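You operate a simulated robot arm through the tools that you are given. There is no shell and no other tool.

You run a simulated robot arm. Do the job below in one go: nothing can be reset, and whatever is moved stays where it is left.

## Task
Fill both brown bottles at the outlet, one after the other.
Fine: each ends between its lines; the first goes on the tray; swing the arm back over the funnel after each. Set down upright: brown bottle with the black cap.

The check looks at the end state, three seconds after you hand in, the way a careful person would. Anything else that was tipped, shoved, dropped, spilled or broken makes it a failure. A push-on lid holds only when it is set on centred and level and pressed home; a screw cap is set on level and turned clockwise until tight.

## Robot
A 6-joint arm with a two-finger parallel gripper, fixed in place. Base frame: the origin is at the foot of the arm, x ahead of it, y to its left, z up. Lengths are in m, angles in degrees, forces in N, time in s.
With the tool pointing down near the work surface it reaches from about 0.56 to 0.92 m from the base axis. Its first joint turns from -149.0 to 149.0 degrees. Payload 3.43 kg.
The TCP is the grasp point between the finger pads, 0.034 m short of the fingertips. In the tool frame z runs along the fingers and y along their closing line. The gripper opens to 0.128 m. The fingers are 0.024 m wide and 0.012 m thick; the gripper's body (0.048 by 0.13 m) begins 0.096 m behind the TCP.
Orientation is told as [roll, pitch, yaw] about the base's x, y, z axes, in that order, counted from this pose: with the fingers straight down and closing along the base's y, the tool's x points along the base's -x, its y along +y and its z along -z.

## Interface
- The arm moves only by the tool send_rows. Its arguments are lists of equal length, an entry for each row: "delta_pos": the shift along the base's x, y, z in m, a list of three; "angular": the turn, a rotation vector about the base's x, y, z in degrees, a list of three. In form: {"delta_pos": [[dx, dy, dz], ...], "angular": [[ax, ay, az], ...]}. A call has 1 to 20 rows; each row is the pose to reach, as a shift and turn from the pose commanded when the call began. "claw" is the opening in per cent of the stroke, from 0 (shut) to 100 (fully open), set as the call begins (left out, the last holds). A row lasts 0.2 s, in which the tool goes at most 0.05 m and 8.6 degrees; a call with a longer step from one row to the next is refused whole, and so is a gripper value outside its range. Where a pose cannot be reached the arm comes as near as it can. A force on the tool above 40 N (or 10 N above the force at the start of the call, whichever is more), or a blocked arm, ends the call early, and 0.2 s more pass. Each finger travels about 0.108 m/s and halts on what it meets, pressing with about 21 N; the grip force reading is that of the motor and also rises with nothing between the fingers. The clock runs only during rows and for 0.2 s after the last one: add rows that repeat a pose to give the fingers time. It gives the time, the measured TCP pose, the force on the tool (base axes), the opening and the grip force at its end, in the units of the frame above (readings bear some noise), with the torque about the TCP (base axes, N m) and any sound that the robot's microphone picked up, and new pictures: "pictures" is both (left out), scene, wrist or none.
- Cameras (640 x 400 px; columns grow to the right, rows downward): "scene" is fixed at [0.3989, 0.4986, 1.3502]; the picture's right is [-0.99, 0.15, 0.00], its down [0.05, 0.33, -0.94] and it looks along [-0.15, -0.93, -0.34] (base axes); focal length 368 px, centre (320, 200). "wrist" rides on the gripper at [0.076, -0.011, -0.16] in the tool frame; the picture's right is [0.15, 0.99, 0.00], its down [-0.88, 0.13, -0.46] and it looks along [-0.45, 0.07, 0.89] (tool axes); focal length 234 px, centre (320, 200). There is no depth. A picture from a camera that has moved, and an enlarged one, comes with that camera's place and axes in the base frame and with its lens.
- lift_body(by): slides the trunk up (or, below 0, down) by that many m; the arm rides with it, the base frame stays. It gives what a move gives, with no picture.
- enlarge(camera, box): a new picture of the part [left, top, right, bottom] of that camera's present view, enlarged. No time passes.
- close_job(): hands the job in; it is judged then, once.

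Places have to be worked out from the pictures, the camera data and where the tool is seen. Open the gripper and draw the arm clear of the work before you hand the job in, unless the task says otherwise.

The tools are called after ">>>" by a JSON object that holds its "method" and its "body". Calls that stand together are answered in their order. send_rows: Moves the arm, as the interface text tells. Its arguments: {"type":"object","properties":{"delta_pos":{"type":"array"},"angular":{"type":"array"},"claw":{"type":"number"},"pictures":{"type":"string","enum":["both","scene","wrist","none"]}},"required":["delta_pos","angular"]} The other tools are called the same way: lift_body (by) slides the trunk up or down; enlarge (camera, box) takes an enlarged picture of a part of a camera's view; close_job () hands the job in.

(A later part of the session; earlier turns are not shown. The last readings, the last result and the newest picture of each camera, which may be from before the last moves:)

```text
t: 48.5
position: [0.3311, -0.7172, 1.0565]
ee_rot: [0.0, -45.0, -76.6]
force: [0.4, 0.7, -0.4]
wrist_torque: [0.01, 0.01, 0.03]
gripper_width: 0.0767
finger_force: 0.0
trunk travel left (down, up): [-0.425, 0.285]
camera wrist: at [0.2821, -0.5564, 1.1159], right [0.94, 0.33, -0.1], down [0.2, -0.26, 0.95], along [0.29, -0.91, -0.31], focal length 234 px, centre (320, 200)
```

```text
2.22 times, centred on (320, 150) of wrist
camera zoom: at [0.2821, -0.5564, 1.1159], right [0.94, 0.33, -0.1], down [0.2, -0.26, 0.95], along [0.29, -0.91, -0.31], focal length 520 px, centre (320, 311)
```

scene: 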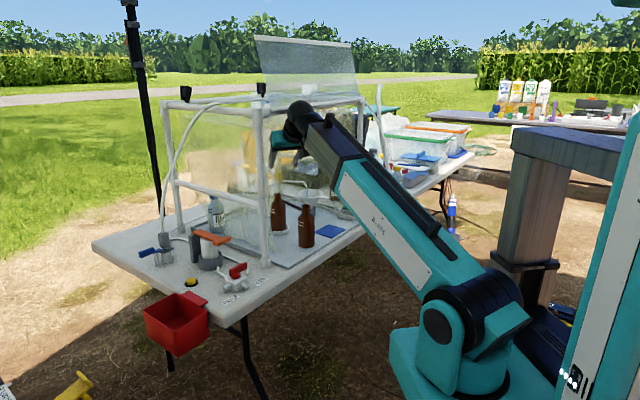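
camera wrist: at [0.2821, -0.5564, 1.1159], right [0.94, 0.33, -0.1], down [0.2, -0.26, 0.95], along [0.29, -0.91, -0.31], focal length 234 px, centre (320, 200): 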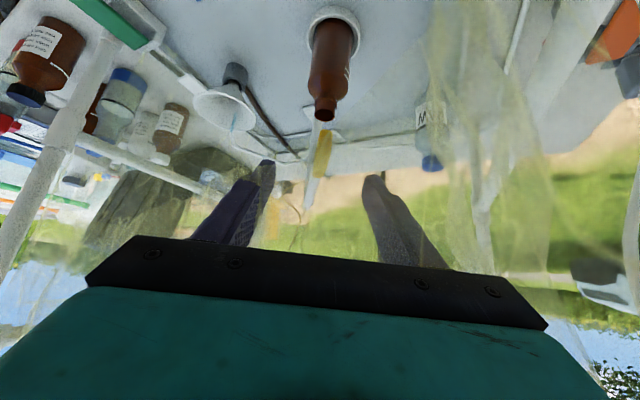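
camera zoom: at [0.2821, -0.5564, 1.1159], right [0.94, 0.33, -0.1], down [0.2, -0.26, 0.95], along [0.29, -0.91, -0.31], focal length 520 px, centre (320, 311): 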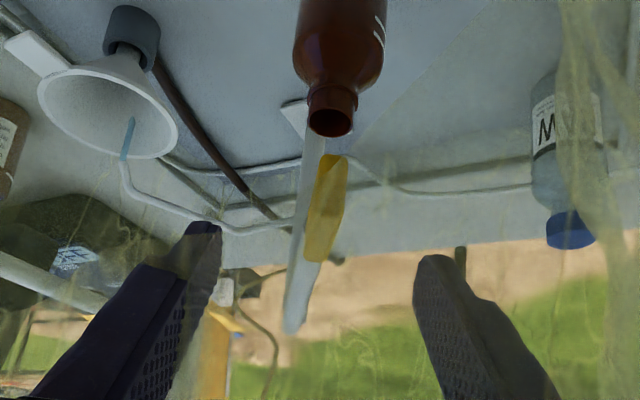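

The grip is seen at (0.350, -0.779, 0.986), in line with my fingers (4 mm lateral offset). I'll advance onto it with the fingers straddling it.

>>> {"method": "send_rows", "body": {"delta_pos": [[0.006, -0.02, -0.023], [0.012, -0.04, -0.046], [0.0185, -0.061, -0.0695], [0.0185, -0.061, -0.0695]], "angular": [[0, 0, 0], [0, 0, 0], [0, 0, 0], [0, 0, 0]], "claw": 60, "pictures": "none"}}

>>> {"method": "send_rows", "body": {"delta_pos": [[0, 0, 0], [0, 0, 0]], "angular": [[0, 0, 0], [0, 0, 0]], "claw": 33, "pictures": "both"}}

>>> {"method": "enlarge", "body": {"camera": "wrist", "box": [220, 60, 420, 240]}}

```text
t: 49.5
position: [0.3535, -0.7789, 0.9876]
ee_rot: [0.0, -45.0, -76.4]
force: [0.6, 0.3, 0.1]
wrist_torque: [0.0, -0.01, 0.01]
gripper_width: 0.0768
finger_force: 0.1
trunk travel left (down, up): [-0.425, 0.285]
```

```text
t: 50.1
position: [0.3513, -0.7793, 0.9874]
ee_rot: [0.0, -45.1, -76.6]
force: [0.6, 0.2, 1.1]
wrist_torque: [0.03, 0.03, -0.01]
gripper_width: 0.0421
finger_force: 0.1
trunk travel left (down, up): [-0.425, 0.285]
camera wrist: at [0.3028, -0.6183, 1.0477], right [0.94, 0.33, -0.1], down [0.2, -0.26, 0.95], along [0.29, -0.91, -0.31], focal length 234 px, centre (320, 200)
```

scene: 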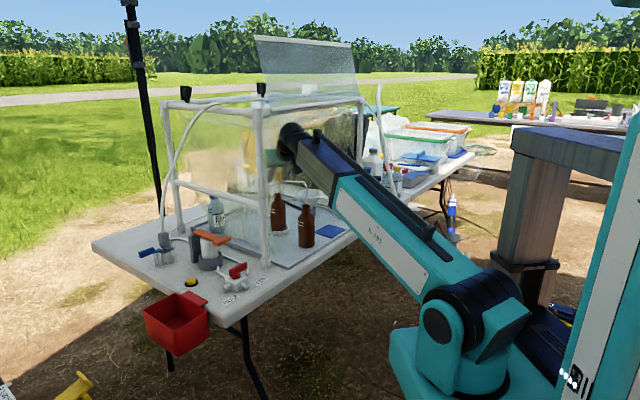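
wrist: 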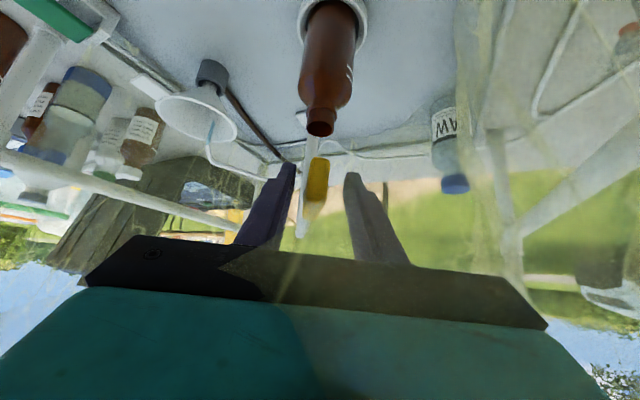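

```text
2.22 times, centred on (320, 150) of wrist
camera zoom: at [0.3028, -0.6183, 1.0477], right [0.94, 0.33, -0.1], down [0.2, -0.26, 0.95], along [0.29, -0.91, -0.31], focal length 520 px, centre (320, 311)
```

zoom: 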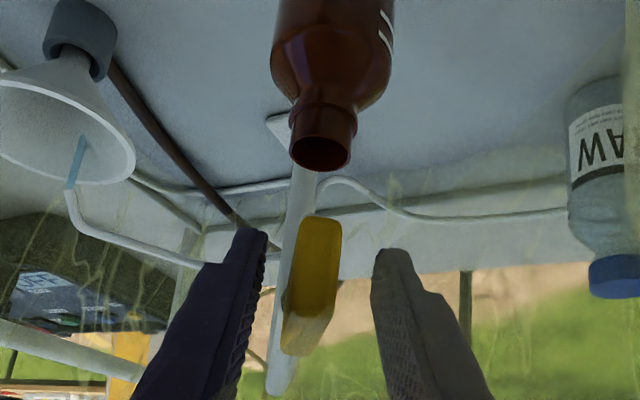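

The fingers loosely straddle the grip (opening 0.042 m). I'll carry the arm back along its arc to the funnel stop, turning the tool with it up to yaw −38°.

>>> {"method": "send_rows", "body": {"delta_pos": [[-0.03, -0.0115, 0], [-0.0594, -0.0253, 0], [-0.0868, -0.0431, 0], [-0.1115, -0.0645, 0], [-0.1329, -0.0892, 0], [-0.1507, -0.1166, 0], [-0.1645, -0.1461, 0], [-0.174, -0.1774, 0], [-0.1774, -0.1954, 0], [-0.1774, -0.1954, 0]], "angular": [[0, 0, 7.5], [0, 0, 15.5], [0, 0, 23.5], [0, 0, 31.5], [0, 0, 38.5], [0, 0, 38.5], [0, 0, 38.5], [0, 0, 38.5], [0, 0, 38.5], [0, 0, 38.5]], "claw": 33, "pictures": "both"}}

>>> {"method": "enlarge", "body": {"camera": "scene", "box": [255, 150, 375, 235]}}

>>> {"method": "enlarge", "body": {"camera": "wrist", "box": [220, 60, 420, 240]}}

```text
t: 52.1
position: [0.1738, -0.9633, 0.981]
ee_rot: [0.8, -44.3, -37.6]
force: [3.9, 21.3, -1.6]
wrist_torque: [0.09, 0.07, 0.68]
gripper_width: 0.0525
finger_force: 8.5
trunk travel left (down, up): [-0.425, 0.285]
stopped in row 10: the force on the tool passed its limit at 43 N (the readings are from after the stop); the commanded pose is now the measured one
camera wrist: at [0.035, -0.873, 1.0429], right [0.51, 0.85, -0.09], down [0.32, -0.09, 0.94], along [0.8, -0.51, -0.32], focal length 234 px, centre (320, 200)
```

scene: 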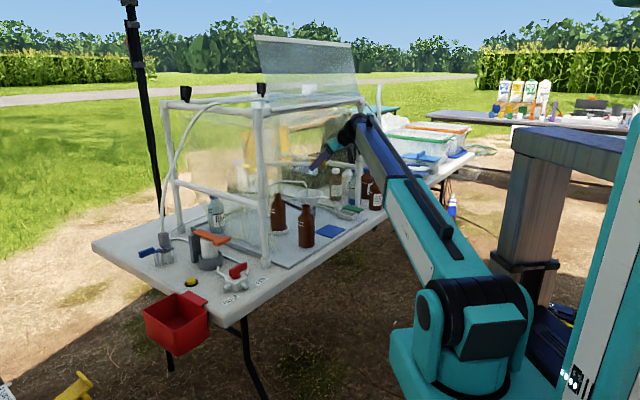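
wrist: 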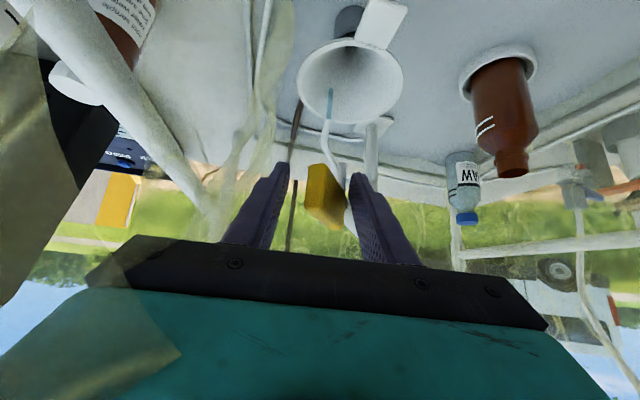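

```text
4.71 times, centred on (315, 192) of scene
camera zoom: at [0.3989, 0.4986, 1.3502], right [-0.99, 0.15, 0.0], down [0.05, 0.33, -0.94], along [-0.15, -0.93, -0.34], focal length 1734 px, centre (344, 235)
```

zoom: 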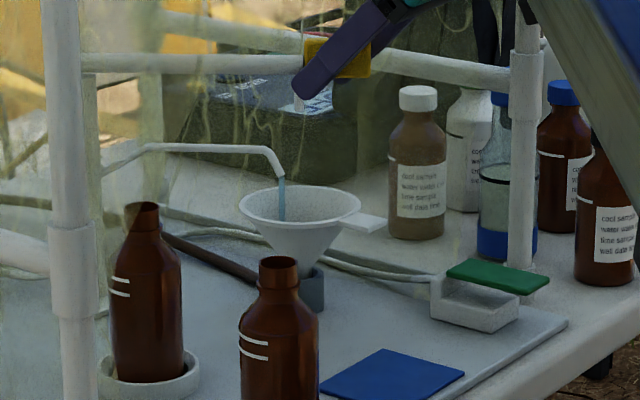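

```text
2.22 times, centred on (320, 150) of wrist
camera zoom: at [0.035, -0.873, 1.0429], right [0.51, 0.85, -0.09], down [0.32, -0.09, 0.94], along [0.8, -0.51, -0.32], focal length 520 px, centre (320, 311)
```

zoom: 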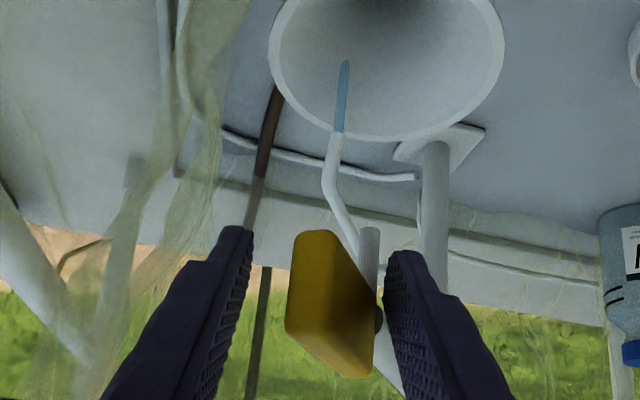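

The arm is back at its funnel stop. I'll relieve the contact, back out along the tool axis, then bring the tool upright in the free area in front.

>>> {"method": "send_rows", "body": {"delta_pos": [[0.002, 0.012, 0.0], [-0.02, 0.03, 0.025], [-0.045, 0.05, 0.055], [-0.065, 0.085, 0.07], [-0.07, 0.125, 0.06], [-0.07, 0.16, 0.04], [-0.06, 0.185, 0.02], [-0.05, 0.2, 0.0]], "angular": [[0, 0, 0], [0, 0, 0], [0, 0, 0], [0, 0, 0], [0, 0, 0], [0, 0, 0], [0, 0, 0], [0, 0, 0]], "claw": 45, "pictures": "none"}}

>>> {"method": "send_rows", "body": {"delta_pos": [[0, 0, 0], [0, 0, 0], [0, 0, 0], [0, 0, 0], [0, 0, 0], [0, 0, 0], [0, 0, 0]], "angular": [[4.6, 5.9, 0], [9.2, 11.8, 0], [13.8, 17.7, 0], [18.4, 23.6, 0], [23.0, 29.5, 0], [27.7, 35.5, 0], [27.7, 35.5, 0]], "claw": 0, "pictures": "none"}}

```text
t: 54.0
position: [0.1208, -0.768, 0.9764]
ee_rot: [0.6, -44.4, -37.8]
force: [-0.8, 0.5, -0.1]
wrist_torque: [-0.01, -0.01, -0.01]
gripper_width: 0.0577
finger_force: 0.0
trunk travel left (down, up): [-0.425, 0.285]
```

```text
t: 55.5
position: [0.121, -0.7679, 0.9811]
ee_rot: [0.8, 0.7, -37.9]
force: [-0.1, 0.7, -0.2]
wrist_torque: [0.0, 0.02, 0.07]
gripper_width: 0.0001
finger_force: 20.6
trunk travel left (down, up): [-0.425, 0.285]
```

Tool is upright. Now I'll turn the yaw to −156° so the wrist camera sits to the left of the fingers.

>>> {"method": "send_rows", "body": {"delta_pos": [[0, 0, 0], [0, 0, 0], [0, 0, 0], [0, 0, 0], [0, 0, 0], [0, 0, 0], [0, 0, 0], [0, 0, 0], [0, 0, 0], [0, 0, 0], [0, 0, 0], [0, 0, 0], [0, 0, 0], [0, 0, 0], [0, 0, 0]], "angular": [[0, 0, -8.4], [0, 0, -16.9], [0, 0, -25.3], [0, 0, -33.7], [0, 0, -42.1], [0, 0, -50.6], [0, 0, -59], [0, 0, -67.4], [0, 0, -75.9], [0, 0, -84.3], [0, 0, -92.7], [0, 0, -101.1], [0, 0, -109.6], [0, 0, -118], [0, 0, -118]], "claw": 0, "pictures": "both"}}

```text
t: 56.4
position: [0.1206, -0.7688, 0.9797]
ee_rot: [0.2, 0.6, -60.6]
force: [-16.5, -12.1, -0.2]
wrist_torque: [2.29, -2.97, 1.82]
gripper_width: 0.0
finger_force: 19.6
trunk travel left (down, up): [-0.425, 0.285]
stopped in row 4: the force on the tool passed its limit at 111 N (the readings are from after the stop); the commanded pose is now the measured one
camera wrist: at [0.0738, -0.7104, 1.1411], right [0.79, 0.61, 0.01], down [0.55, -0.71, 0.45], along [0.28, -0.35, -0.89], focal length 234 px, centre (320, 200)
```

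scene: 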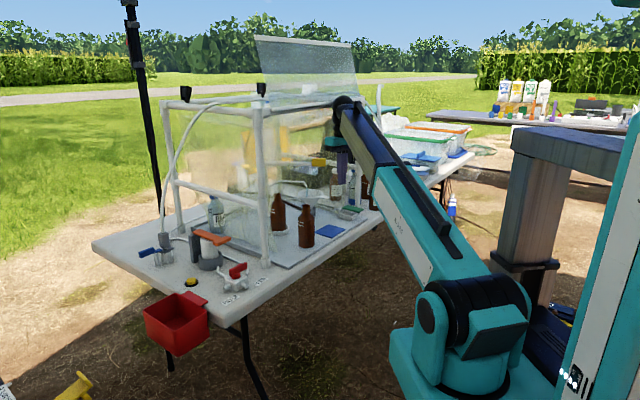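
wrist: 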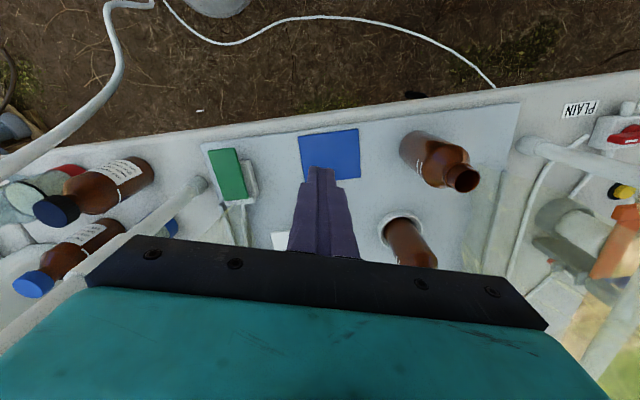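

The stop was the camera housing meeting the robot's own forearm (contact computed 0.18 m above the TCP on the robot side), so an upright tool with this yaw doesn't work at this trunk height; nothing in the scene was touched. From here I can partly see both mouths, so let me zoom in before moving.

>>> {"method": "enlarge", "body": {"camera": "wrist", "box": [370, 120, 490, 280]}}

>>> {"method": "enlarge", "body": {"camera": "wrist", "box": [375, 205, 445, 275]}}

>>> {"method": "enlarge", "body": {"camera": "scene", "box": [310, 70, 400, 180]}}

```text
2.50 times, centred on (430, 200) of wrist
camera zoom: at [0.0738, -0.7104, 1.1411], right [0.79, 0.61, 0.01], down [0.55, -0.71, 0.45], along [0.28, -0.35, -0.89], focal length 585 px, centre (45, 200)
```

zoom: 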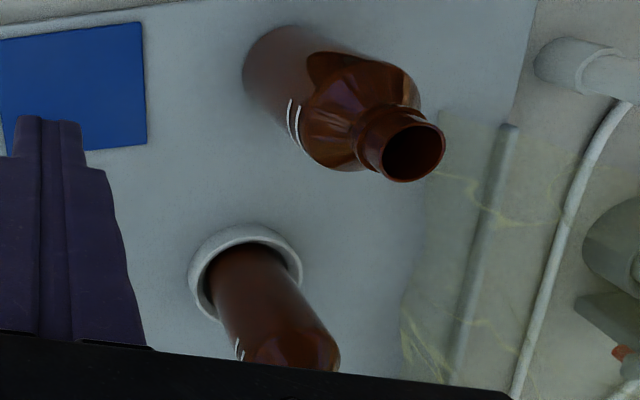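

```text
5.71 times, centred on (410, 240) of wrist
camera zoom: at [0.0738, -0.7104, 1.1411], right [0.79, 0.61, 0.01], down [0.55, -0.71, 0.45], along [0.28, -0.35, -0.89], focal length 1338 px, centre (-194, -29)
```

zoom: 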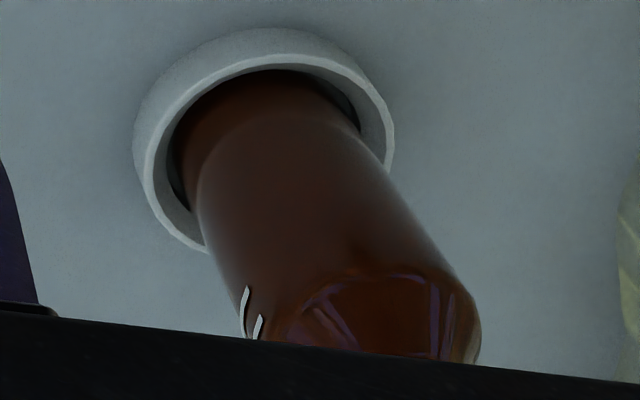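

```text
3.64 times, centred on (355, 125) of scene
camera zoom: at [0.3989, 0.4986, 1.3502], right [-0.99, 0.15, 0.0], down [0.05, 0.33, -0.94], along [-0.15, -0.93, -0.34], focal length 1340 px, centre (193, 473)
```

zoom: 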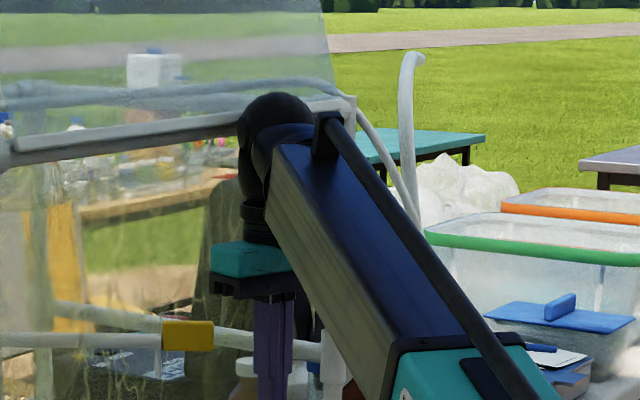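

I can't judge the level from here. A better overhead view is possible with the tool tilted 40° and rolled ~160° about its own axis, which puts the camera on top looking almost straight down. First I'll back out of the self-contact by turning the yaw back, then tilt the tool outward.

>>> {"method": "send_rows", "body": {"delta_pos": [[0, 0.005, 0], [0, 0.01, 0], [0, 0.015, 0], [0, 0.015, 0]], "angular": [[0, 0, 8], [0, 0, 16], [0, 0, 23], [0, 0, 23]], "claw": 0, "pictures": "none"}}

>>> {"method": "send_rows", "body": {"delta_pos": [[0, 0, 0.005], [0, 0.002, 0.01], [0, 0.004, 0.015], [0, 0.006, 0.02], [0, 0.008, 0.02], [0, 0.01, 0.02]], "angular": [[-4.9, -6.3, 0], [-9.8, -12.6, 0], [-14.8, -18.9, 0], [-19.7, -25.2, 0], [-24.6, -31.5, 0], [-24.6, -31.5, 0]], "claw": 0, "pictures": "none"}}

```text
t: 57.4
position: [0.1194, -0.7525, 0.9797]
ee_rot: [0.4, 0.6, -37.8]
force: [0.0, 0.8, -0.1]
wrist_torque: [0.03, 0.01, 0.0]
gripper_width: 0.0
finger_force: 20.9
trunk travel left (down, up): [-0.425, 0.285]
```

```text
t: 58.8
position: [0.1208, -0.7451, 1.0009]
ee_rot: [0.3, -39.5, -37.8]
force: [-0.8, 1.3, -0.3]
wrist_torque: [0.04, -0.01, -0.02]
gripper_width: 0.0
finger_force: 20.8
trunk travel left (down, up): [-0.425, 0.285]
```

Free again. Now I'll set the heading to −70° and then roll the gripper 152° about its own axis.

>>> {"method": "send_rows", "body": {"delta_pos": [[0, 0, 0], [0, 0, 0], [0, 0, 0], [0, 0, 0], [0, 0, 0]], "angular": [[0, 0, -8], [0, 0, -16], [0, 0, -24], [0, 0, -32], [0, 0, -32]], "claw": 0, "pictures": "none"}}

>>> {"method": "send_rows", "body": {"delta_pos": [[0, 0, 0], [0, 0, 0], [0, 0, 0], [0, 0, 0], [0, 0, 0], [0, 0, 0], [0, 0, 0], [0, 0, 0], [0, 0, 0], [0, 0, 0], [0, 0, 0], [0, 0, 0], [0, 0, 0], [0, 0, 0], [0, 0, 0], [0, 0, 0], [0, 0, 0], [0, 0, 0], [0, 0, 0], [0, 0, 0]], "angular": [[-1.74, 4.78, 6.18], [-3.48, 9.57, 12.35], [-5.22, 14.35, 18.53], [-6.96, 19.14, 24.7], [-8.7, 23.92, 30.88], [-10.44, 28.7, 37.06], [-12.18, 33.49, 43.23], [-13.92, 38.27, 49.41], [-15.66, 43.06, 55.58], [-17.4, 47.84, 61.76], [-19.14, 52.62, 67.94], [-20.88, 57.41, 74.11], [-22.62, 62.19, 80.29], [-24.36, 66.98, 86.46], [-26.1, 71.76, 92.64], [-27.84, 76.54, 98.82], [-29.58, 81.33, 104.99], [-31.32, 86.11, 111.17], [-33.06, 90.9, 117.34], [-33.06, 90.9, 117.34]], "claw": 0, "pictures": "both"}}

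```text
t: 60.0
position: [0.1218, -0.7439, 1.0003]
ee_rot: [0.3, -39.4, -69.9]
force: [-0.9, -0.7, 0.2]
wrist_torque: [0.0, 0.03, 0.01]
gripper_width: 0.0
finger_force: 20.7
trunk travel left (down, up): [-0.425, 0.285]
```

```text
t: 64.2
position: [0.1212, -0.7436, 0.9989]
ee_rot: [-20.6, 34.4, 75.7]
force: [-0.3, 0.2, 0.1]
wrist_torque: [-0.02, 0.02, 0.02]
gripper_width: 0.0
finger_force: 21.1
trunk travel left (down, up): [-0.425, 0.285]
camera wrist: at [0.0833, -0.7091, 1.1698], right [-0.98, -0.08, -0.2], down [-0.04, 0.98, -0.18], along [0.22, -0.17, -0.96], focal length 234 px, centre (320, 200)
```

scene: 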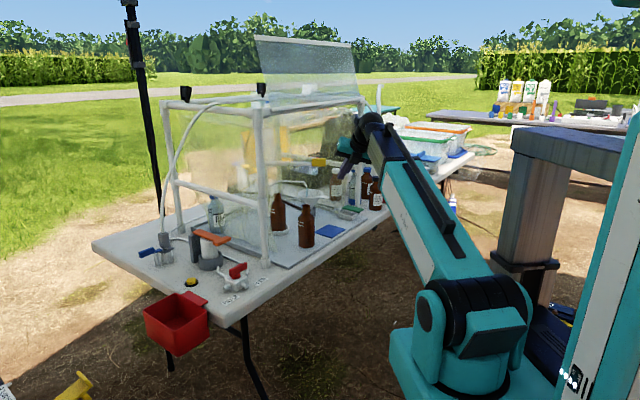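
wrist: 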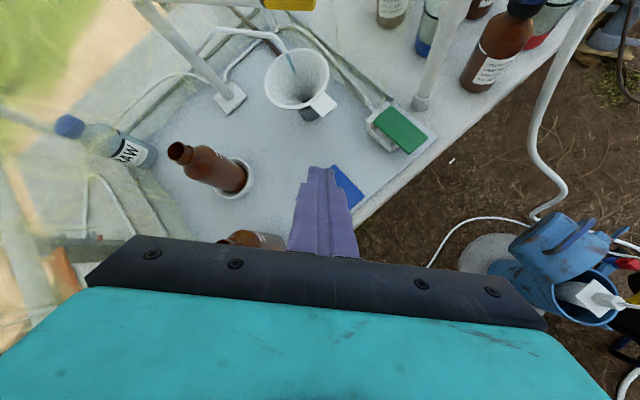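

This rolled pose works very well: an upright overhead view of the whole tray. I'll move so that the camera looks down at bottle 1's mouth at less than 10° from vertical, with the fingers open around the view.

>>> {"method": "send_rows", "body": {"delta_pos": [[0.045, -0.015, 0.0], [0.09, -0.03, 0.0], [0.135, -0.044, 0.0], [0.18, -0.059, 0.0], [0.22, -0.072, 0.0], [0.255, -0.083, -0.01], [0.255, -0.083, -0.03], [0.255, -0.083, -0.03]], "angular": [[0, 0, 0], [0, 0, 0], [0, 0, 0], [0, 0, 0], [0, 0, 0], [0, 0, 0], [0, 0, 0], [0, 0, 0]], "claw": 100, "pictures": "wrist"}}

>>> {"method": "enlarge", "body": {"camera": "wrist", "box": [280, 120, 420, 250]}}

```text
t: 66.0
position: [0.3742, -0.8317, 0.9699]
ee_rot: [-20.6, 34.4, 75.6]
force: [0.1, 0.4, -0.4]
wrist_torque: [-0.03, -0.02, 0.02]
gripper_width: 0.1282
finger_force: 0.2
trunk travel left (down, up): [-0.425, 0.285]
camera wrist: at [0.3371, -0.7956, 1.1401], right [-0.98, -0.08, -0.21], down [-0.04, 0.98, -0.18], along [0.22, -0.17, -0.96], focal length 234 px, centre (320, 200)
```

wrist: 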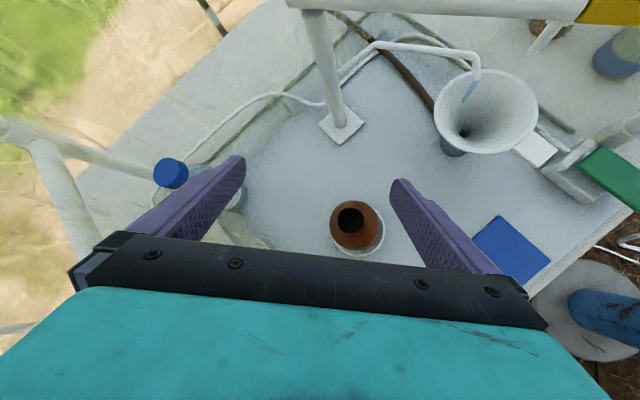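

```text
3.08 times, centred on (350, 185) of wrist
camera zoom: at [0.3371, -0.7956, 1.1401], right [-0.98, -0.08, -0.21], down [-0.04, 0.98, -0.18], along [0.22, -0.17, -0.96], focal length 720 px, centre (228, 246)
```

zoom: 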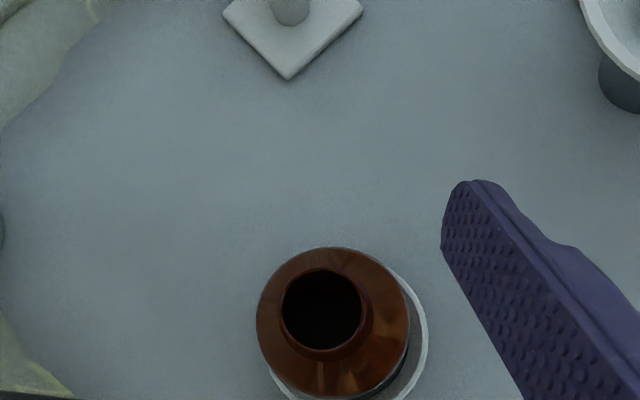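

A near-vertical look into the mouth. Zooming into it.

>>> {"method": "enlarge", "body": {"camera": "wrist", "box": [325, 195, 390, 245]}}

>>> {"method": "enlarge", "body": {"camera": "wrist", "box": [337, 204, 367, 230]}}

```text
8.00 times, centred on (358, 220) of wrist
camera zoom: at [0.3371, -0.7956, 1.1401], right [-0.98, -0.08, -0.21], down [-0.04, 0.98, -0.18], along [0.22, -0.17, -0.96], focal length 1873 px, centre (20, 40)
```

zoom: 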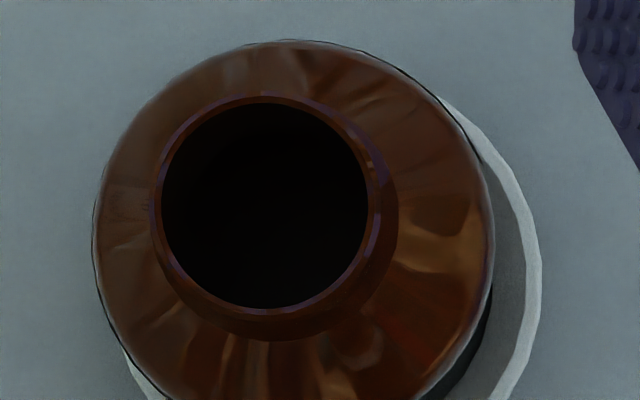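

```text
15.38 times, centred on (352, 217) of wrist
camera zoom: at [0.3371, -0.7956, 1.1401], right [-0.98, -0.08, -0.21], down [-0.04, 0.98, -0.18], along [0.22, -0.17, -0.96], focal length 3603 px, centre (-172, -62)
```

zoom: 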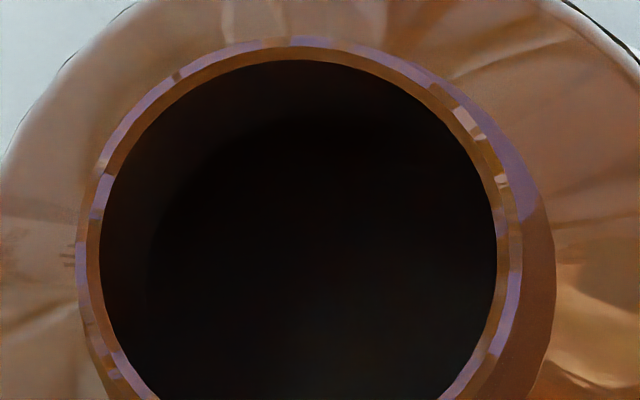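

The interior is dark but there is a faint lighter patch, which could be the sky mirrored in the water surface. I'll look at its shape.

>>> {"method": "enlarge", "body": {"camera": "wrist", "box": [339, 210, 365, 230]}}

>>> {"method": "enlarge", "body": {"camera": "wrist", "box": [344, 214, 362, 228]}}

```text
16.00 times, centred on (352, 220) of wrist
camera zoom: at [0.3371, -0.7956, 1.1401], right [-0.98, -0.08, -0.21], down [-0.04, 0.98, -0.18], along [0.22, -0.17, -0.96], focal length 3747 px, centre (-192, -120)
```

zoom: 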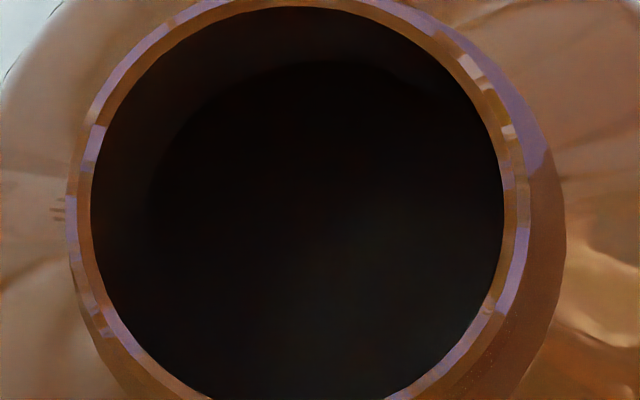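

```text
16.00 times, centred on (353, 221) of wrist
camera zoom: at [0.3371, -0.7956, 1.1401], right [-0.98, -0.08, -0.21], down [-0.04, 0.98, -0.18], along [0.22, -0.17, -0.96], focal length 3747 px, centre (-208, -136)
```

zoom: 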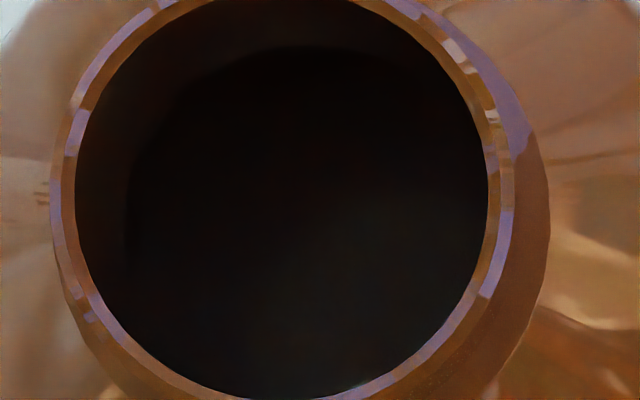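

The exposure adapts to the crop, so I'll crop entirely inside the mouth to reveal the interior.

>>> {"method": "enlarge", "body": {"camera": "wrist", "box": [344, 213, 360, 223]}}

>>> {"method": "enlarge", "body": {"camera": "wrist", "box": [346, 218, 362, 228]}}

>>> {"method": "enlarge", "body": {"camera": "wrist", "box": [349, 219, 357, 224]}}

```text
16.00 times, centred on (352, 218) of wrist
camera zoom: at [0.3371, -0.7956, 1.1401], right [-0.98, -0.08, -0.21], down [-0.04, 0.98, -0.18], along [0.22, -0.17, -0.96], focal length 3747 px, centre (-192, -88)
```

zoom: 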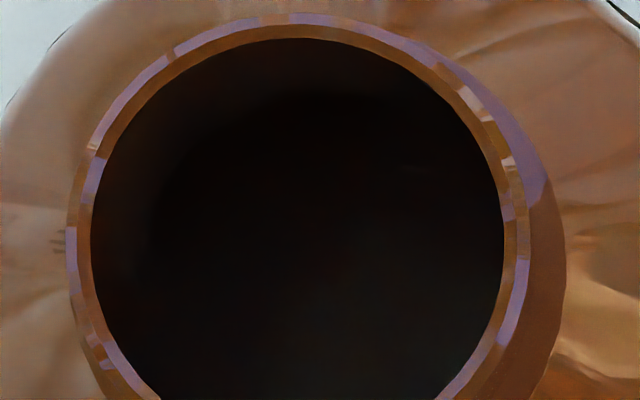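

```text
16.00 times, centred on (354, 223) of wrist
camera zoom: at [0.3371, -0.7956, 1.1401], right [-0.98, -0.08, -0.21], down [-0.04, 0.98, -0.18], along [0.22, -0.17, -0.96], focal length 3747 px, centre (-224, -168)
```

zoom: 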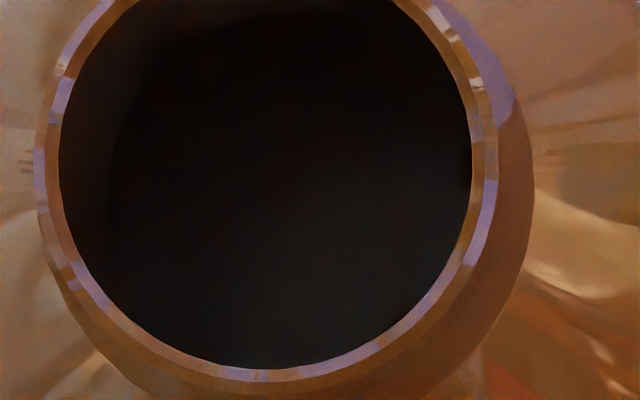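

```text
16.00 times, centred on (353, 222) of wrist
camera zoom: at [0.3371, -0.7956, 1.1401], right [-0.98, -0.08, -0.21], down [-0.04, 0.98, -0.18], along [0.22, -0.17, -0.96], focal length 3747 px, centre (-208, -144)
```

zoom: 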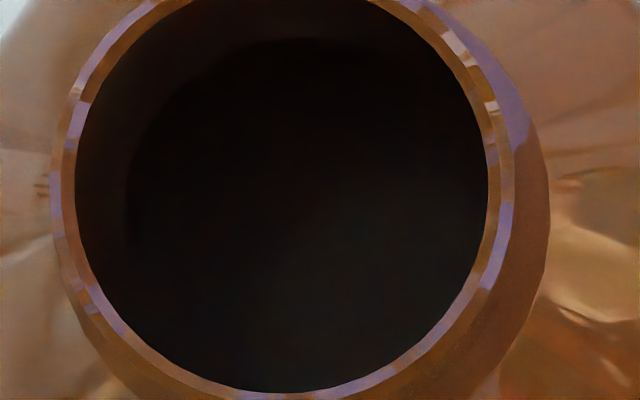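

The interior is black at this distance. I'll lower the camera by 8 cm (fingers open well to either side of the bottle) so that a crop can lie entirely inside the mouth.

>>> {"method": "send_rows", "body": {"delta_pos": [[0.0, -0.005, -0.02], [0.0, -0.01, -0.04], [0.0, -0.012, -0.06], [0.0, -0.012, -0.075], [0.0, -0.012, -0.075]], "angular": [[0, 0, 0], [0, 0, 0], [0, 0, 0], [0, 0, 0], [0, 0, 0]], "claw": 100, "pictures": "wrist"}}

>>> {"method": "enlarge", "body": {"camera": "wrist", "box": [335, 200, 385, 250]}}

>>> {"method": "enlarge", "body": {"camera": "wrist", "box": [342, 215, 374, 235]}}

```text
t: 67.2
position: [0.3755, -0.8397, 0.8925]
ee_rot: [-20.8, 34.4, 75.6]
force: [-0.6, 0.2, 0.3]
wrist_torque: [-0.02, -0.02, 0.01]
gripper_width: 0.1278
finger_force: 0.0
trunk travel left (down, up): [-0.425, 0.285]
camera wrist: at [0.3381, -0.8055, 1.0633], right [-0.98, -0.08, -0.21], down [-0.04, 0.98, -0.18], along [0.22, -0.17, -0.96], focal length 234 px, centre (320, 200)
```

wrist: 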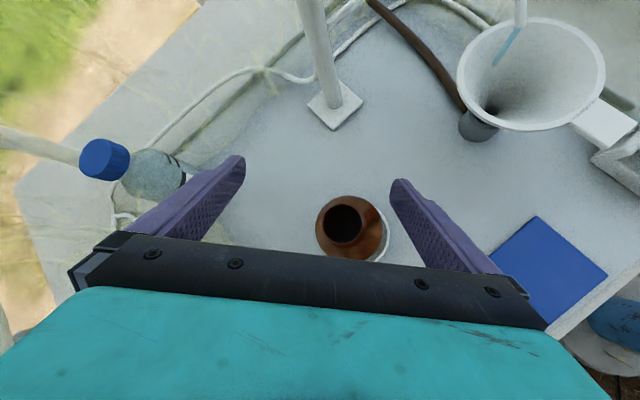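

```text
8.00 times, centred on (360, 225) of wrist
camera zoom: at [0.3381, -0.8055, 1.0633], right [-0.98, -0.08, -0.21], down [-0.04, 0.98, -0.18], along [0.22, -0.17, -0.96], focal length 1873 px, centre (0, 0)
```

zoom: 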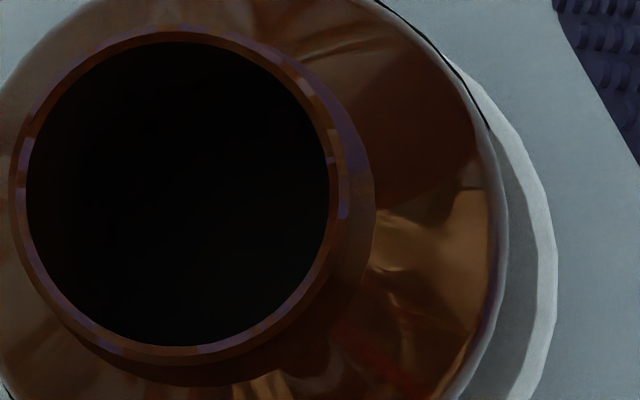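

```text
16.00 times, centred on (358, 225) of wrist
camera zoom: at [0.3381, -0.8055, 1.0633], right [-0.98, -0.08, -0.21], down [-0.04, 0.98, -0.18], along [0.22, -0.17, -0.96], focal length 3747 px, centre (-288, -200)
```

zoom: 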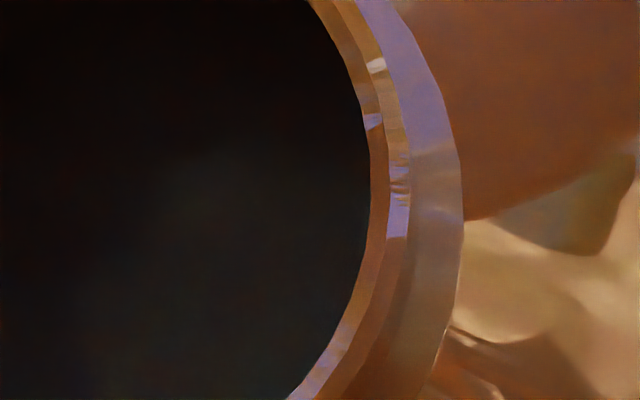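

The mouth centre is at pixel (342, 224); cropping right there.

>>> {"method": "enlarge", "body": {"camera": "wrist", "box": [330, 219, 354, 229]}}

>>> {"method": "enlarge", "body": {"camera": "wrist", "box": [334, 226, 354, 236]}}

```text
16.00 times, centred on (342, 224) of wrist
camera zoom: at [0.3381, -0.8055, 1.0633], right [-0.98, -0.08, -0.21], down [-0.04, 0.98, -0.18], along [0.22, -0.17, -0.96], focal length 3747 px, centre (-32, -184)
```

zoom: 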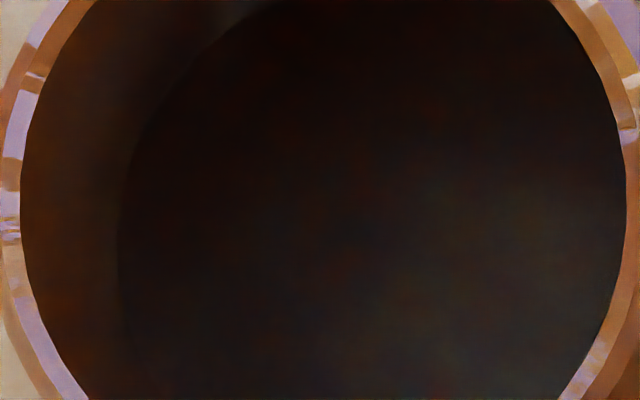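

```text
16.00 times, centred on (344, 231) of wrist
camera zoom: at [0.3381, -0.8055, 1.0633], right [-0.98, -0.08, -0.21], down [-0.04, 0.98, -0.18], along [0.22, -0.17, -0.96], focal length 3747 px, centre (-64, -296)
```

zoom: 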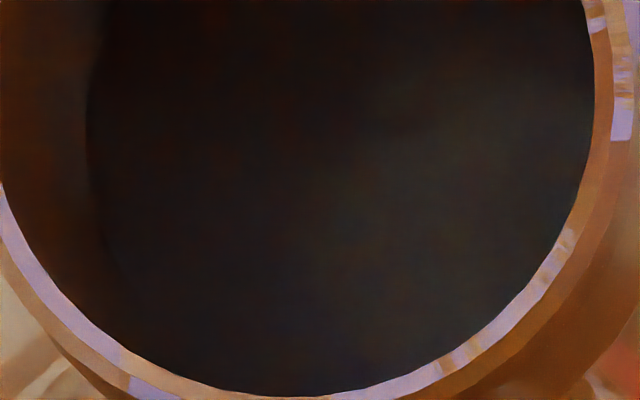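

With the interior exposed I see a grey-green patch toward the camera side, possibly the water surface. I'll look at ~20° from vertical instead, which should show the water line on the far inner wall.

>>> {"method": "send_rows", "body": {"delta_pos": [[-0.008, 0.018, 0.0], [-0.008, 0.036, 0.0], [-0.008, 0.036, 0.0]], "angular": [[0, 0, 0], [0, 0, 0], [0, 0, 0]], "claw": 100, "pictures": "wrist"}}

>>> {"method": "enlarge", "body": {"camera": "wrist", "box": [315, 160, 375, 220]}}

>>> {"method": "enlarge", "body": {"camera": "wrist", "box": [325, 172, 365, 197]}}

```text
t: 68.0
position: [0.3678, -0.8025, 0.8941]
ee_rot: [-20.7, 34.4, 75.6]
force: [0.2, 0.2, -0.2]
wrist_torque: [-0.01, 0.01, 0.0]
gripper_width: 0.1279
finger_force: 0.1
trunk travel left (down, up): [-0.425, 0.285]
camera wrist: at [0.3296, -0.7676, 1.065], right [-0.98, -0.08, -0.21], down [-0.04, 0.98, -0.18], along [0.22, -0.17, -0.96], focal length 234 px, centre (320, 200)
```

wrist: 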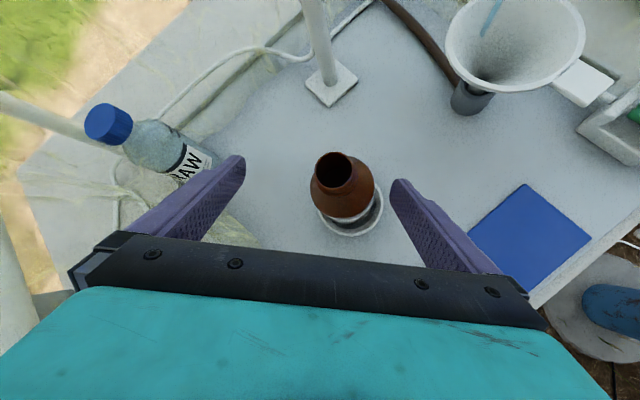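

```text
6.67 times, centred on (345, 190) of wrist
camera zoom: at [0.3296, -0.7676, 1.065], right [-0.98, -0.08, -0.21], down [-0.04, 0.98, -0.18], along [0.22, -0.17, -0.96], focal length 1561 px, centre (153, 267)
```

zoom: 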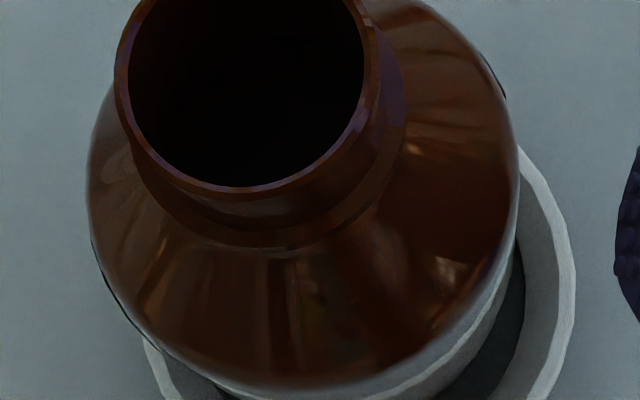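

```text
16.00 times, centred on (345, 184) of wrist
camera zoom: at [0.3296, -0.7676, 1.065], right [-0.98, -0.08, -0.21], down [-0.04, 0.98, -0.18], along [0.22, -0.17, -0.96], focal length 3747 px, centre (-80, 448)
```

zoom: 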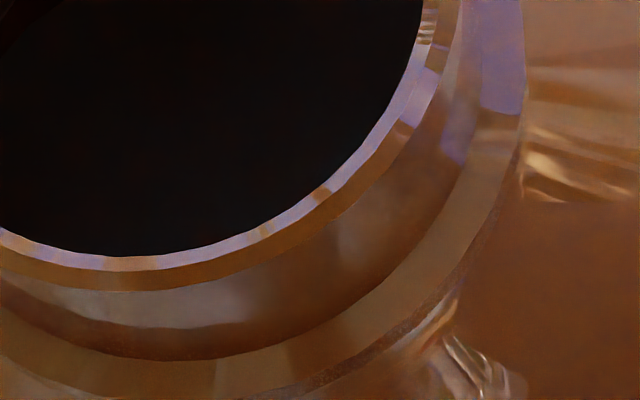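

The mouth centre is now at pixel (334, 170). Cropping inside it.

>>> {"method": "enlarge", "body": {"camera": "wrist", "box": [322, 164, 346, 174]}}

>>> {"method": "enlarge", "body": {"camera": "wrist", "box": [322, 156, 346, 166]}}

>>> {"method": "enlarge", "body": {"camera": "wrist", "box": [322, 172, 346, 182]}}

```text
16.00 times, centred on (334, 169) of wrist
camera zoom: at [0.3296, -0.7676, 1.065], right [-0.98, -0.08, -0.21], down [-0.04, 0.98, -0.18], along [0.22, -0.17, -0.96], focal length 3747 px, centre (96, 696)
```

zoom: 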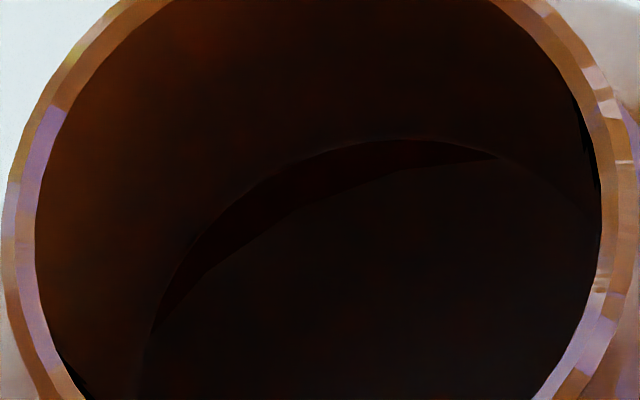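

```text
16.00 times, centred on (334, 161) of wrist
camera zoom: at [0.3296, -0.7676, 1.065], right [-0.98, -0.08, -0.21], down [-0.04, 0.98, -0.18], along [0.22, -0.17, -0.96], focal length 3747 px, centre (96, 824)
```

zoom: 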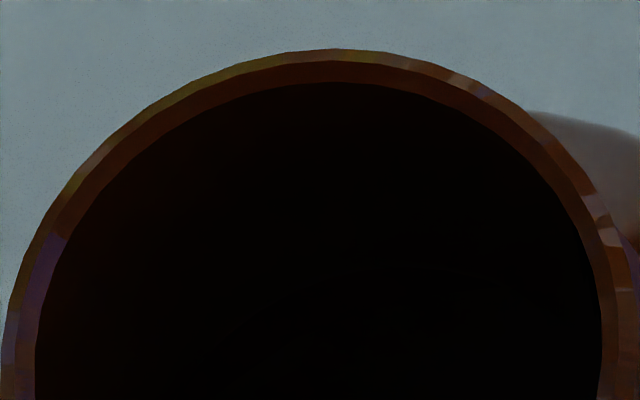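

```text
16.00 times, centred on (334, 177) of wrist
camera zoom: at [0.3296, -0.7676, 1.065], right [-0.98, -0.08, -0.21], down [-0.04, 0.98, -0.18], along [0.22, -0.17, -0.96], focal length 3747 px, centre (96, 568)
```

zoom: 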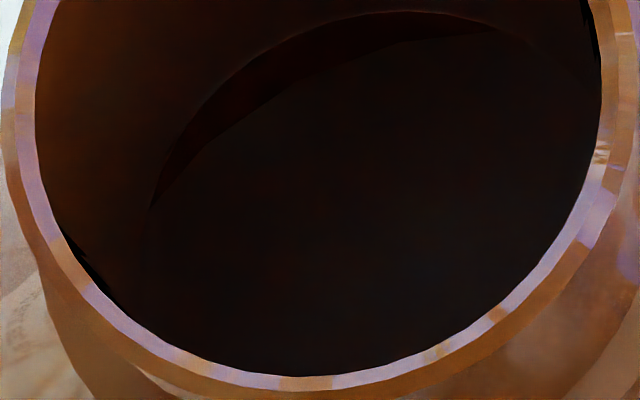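

Excellent: now the neck edge and, below it, a second arc — the water edge — are visible. Fitting its size and position puts the surface about 71–75 mm below the mouth, while the two lines are 53 and 65 mm below it. So bottle 1 needs roughly 13 mm more (~0.6 s at the measured ~22 mm/s). I'll rise, leave the frame, and re-roll the tool the other way (−180°), which gives the same overhead view with level fingers and more wrist freedom.

>>> {"method": "send_rows", "body": {"delta_pos": [[0, 0, 0.04], [0, 0.005, 0.08], [-0.03, 0.015, 0.11], [-0.07, 0.025, 0.11], [-0.115, 0.035, 0.11], [-0.16, 0.045, 0.11], [-0.205, 0.052, 0.11], [-0.245, 0.058, 0.11], [-0.245, 0.058, 0.11]], "angular": [[0, 0, 0], [0, 0, 0], [0, 0, 0], [0, 0, 0], [0, 0, 0], [0, 0, 0], [0, 0, 0], [0, 0, 0], [0, 0, 0]], "claw": 30, "pictures": "none"}}

>>> {"method": "send_rows", "body": {"delta_pos": [[0, 0, 0], [0, 0, 0], [0, 0, 0], [0, 0, 0], [0, 0, 0], [0, 0, 0], [0, 0, 0], [0, 0, 0], [0, 0, 0], [0, 0, 0], [0, 0, 0], [0, 0, 0], [0, 0, 0], [0, 0, 0], [0, 0, 0], [0, 0, 0], [0, 0, 0], [0, 0, 0], [0, 0, 0], [0, 0, 0]], "angular": [[1.79, -5.08, -6.55], [3.59, -10.17, -13.09], [5.38, -15.25, -19.64], [7.17, -20.34, -26.18], [8.97, -25.42, -32.73], [10.76, -30.5, -39.27], [12.55, -35.59, -45.82], [14.35, -40.67, -52.36], [16.14, -45.76, -58.91], [17.93, -50.84, -65.45], [19.73, -55.92, -72.0], [21.52, -61.01, -78.54], [23.31, -66.09, -85.09], [25.11, -71.18, -91.63], [26.9, -76.26, -98.18], [28.7, -81.34, -104.72], [30.49, -86.43, -111.27], [32.28, -91.51, -117.81], [32.28, -91.51, -117.81], [32.28, -91.51, -117.81]], "claw": 30, "pictures": "none"}}

```text
t: 70.0
position: [0.1205, -0.7435, 1.0061]
ee_rot: [-20.6, 34.3, 75.6]
force: [-0.1, 0.6, 0.0]
wrist_torque: [-0.02, 0.01, 0.04]
gripper_width: 0.0383
finger_force: 0.1
trunk travel left (down, up): [-0.425, 0.285]
```

```text
t: 74.2
position: [0.1223, -0.7469, 1.0049]
ee_rot: [0.1, -39.5, -70.7]
force: [-0.2, 0.2, -0.3]
wrist_torque: [0.02, 0.01, 0.01]
gripper_width: 0.0383
finger_force: 0.0
trunk travel left (down, up): [-0.425, 0.285]
```

Back to the unrolled pose. Now heading −55° and a roll of 180° in the other sense (two calls).

>>> {"method": "send_rows", "body": {"delta_pos": [[0, 0, 0], [0, 0, 0], [0, 0, 0]], "angular": [[0, 0, 8], [0, 0, 15.7], [0, 0, 15.7]], "claw": 30, "pictures": "none"}}

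>>> {"method": "send_rows", "body": {"delta_pos": [[0, 0, 0], [0, 0, 0], [0, 0, 0], [0, 0, 0], [0, 0, 0], [0, 0, 0], [0, 0, 0], [0, 0, 0], [0, 0, 0], [0, 0, 0], [0, 0, 0], [0, 0, 0], [0, 0, 0], [0, 0, 0], [0, 0, 0], [0, 0, 0], [0, 0, 0], [0, 0, 0], [0, 0, 0], [0, 0, 0]], "angular": [[3.1, -4.43, -6.56], [6.2, -8.86, -13.12], [9.3, -13.29, -19.68], [12.4, -17.71, -26.23], [15.5, -22.14, -32.79], [18.6, -26.57, -39.35], [21.71, -31.0, -45.91], [24.81, -35.43, -52.47], [27.91, -39.86, -59.03], [31.01, -44.29, -65.59], [34.11, -48.71, -72.14], [37.21, -53.14, -78.7], [40.31, -57.57, -85.26], [43.41, -62.0, -91.82], [46.51, -66.43, -98.38], [49.61, -70.86, -104.94], [52.71, -75.28, -111.5], [55.81, -79.71, -118.05], [58.92, -84.14, -124.61], [62.02, -88.57, -131.17]], "claw": 30, "pictures": "none"}}

>>> {"method": "send_rows", "body": {"delta_pos": [[0, 0, 0], [0, 0, 0], [0, 0, 0]], "angular": [[2.9, -4.2, -6.2], [3.65, -5.21, -7.72], [3.65, -5.21, -7.72]], "claw": 30, "pictures": "both"}}

```text
t: 75.0
position: [0.1214, -0.7456, 1.0058]
ee_rot: [0.2, -39.6, -54.8]
force: [-0.5, 0.0, 0.2]
wrist_torque: [0.0, 0.02, -0.06]
gripper_width: 0.0385
finger_force: 0.0
trunk travel left (down, up): [-0.425, 0.285]
```

```text
t: 79.2
position: [0.1211, -0.7458, 1.0048]
ee_rot: [8.3, 38.8, 137.8]
force: [0.5, -0.2, -0.2]
wrist_torque: [-0.03, -0.01, -0.02]
gripper_width: 0.0383
finger_force: 0.0
trunk travel left (down, up): [-0.425, 0.285]
```

```text
t: 80.0
position: [0.1229, -0.7453, 1.0037]
ee_rot: [0.3, 39.4, 125.1]
force: [-0.1, 0.6, -0.2]
wrist_torque: [0.01, 0.01, 0.01]
gripper_width: 0.0382
finger_force: 0.0
trunk travel left (down, up): [-0.425, 0.285]
camera wrist: at [0.1077, -0.7034, 1.1765], right [-0.75, -0.66, 0.1], down [-0.66, 0.72, -0.21], along [0.07, -0.22, -0.97], focal length 234 px, centre (320, 200)
```

scene: 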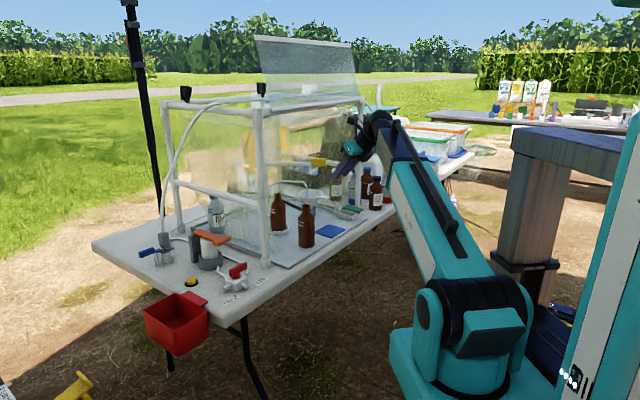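
wrist: 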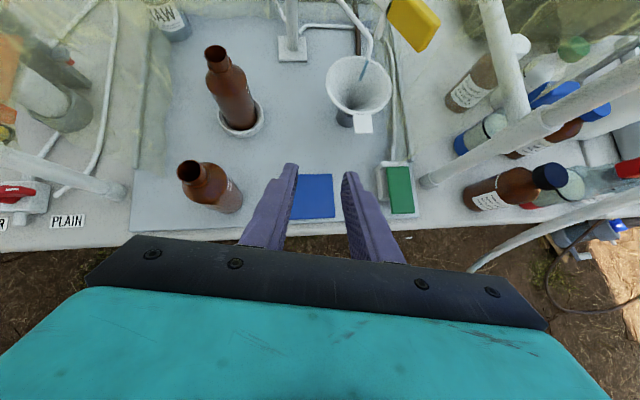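

The rolled pose gives a level, upright overview. Now I'll turn to heading −40° and go to 10 cm short of the grip at the funnel, fingers 0.05 m apart.

>>> {"method": "send_rows", "body": {"delta_pos": [[0.0, -0.035, 0.015], [0.0, -0.075, 0.03], [0.002, -0.115, 0.045], [0.004, -0.15, 0.055], [0.004, -0.173, 0.059], [0.004, -0.173, 0.059]], "angular": [[0, 0, 3], [0, 0, 7], [0, 0, 11], [0, 0, 15], [0, 0, 15], [0, 0, 15]], "claw": 42, "pictures": "wrist"}}

>>> {"method": "enlarge", "body": {"camera": "wrist", "box": [240, 80, 400, 240]}}

```text
t: 80.9
position: [0.1229, -0.874, 1.0557]
ee_rot: [0.4, 39.2, 139.4]
force: [-5.6, 5.7, 1.0]
wrist_torque: [-1.04, -1.07, 0.05]
gripper_width: 0.0538
finger_force: 0.0
trunk travel left (down, up): [-0.425, 0.285]
stopped in row 4: the force on the tool passed its limit at 79 N (the readings are from after the stop); the commanded pose is now the measured one
camera wrist: at [0.1001, -0.8369, 1.228], right [-0.56, -0.82, 0.1], down [-0.82, 0.54, -0.2], along [0.11, -0.19, -0.97], focal length 234 px, centre (320, 200)
```

wrist: 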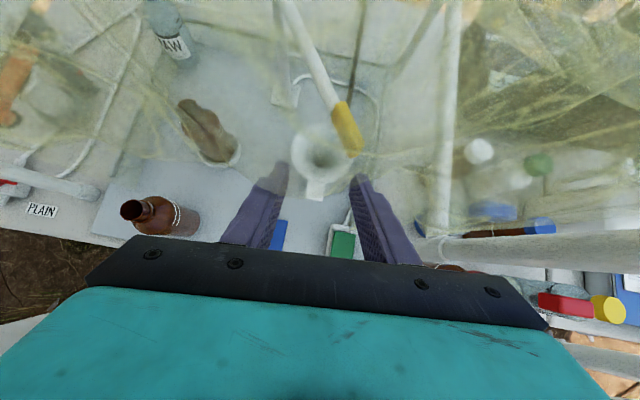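

```text
2.50 times, centred on (320, 160) of wrist
camera zoom: at [0.1001, -0.8369, 1.228], right [-0.56, -0.82, 0.1], down [-0.82, 0.54, -0.2], along [0.11, -0.19, -0.97], focal length 585 px, centre (320, 300)
```

zoom: 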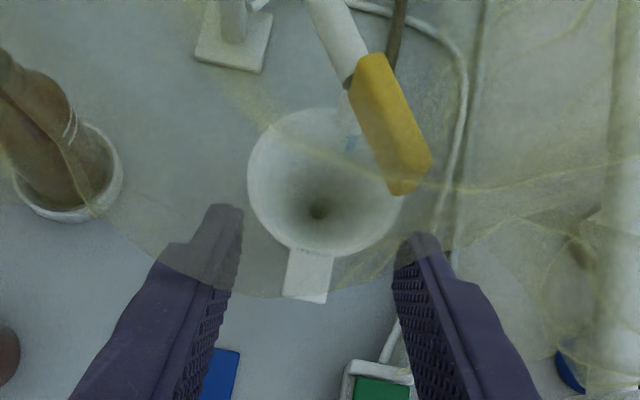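

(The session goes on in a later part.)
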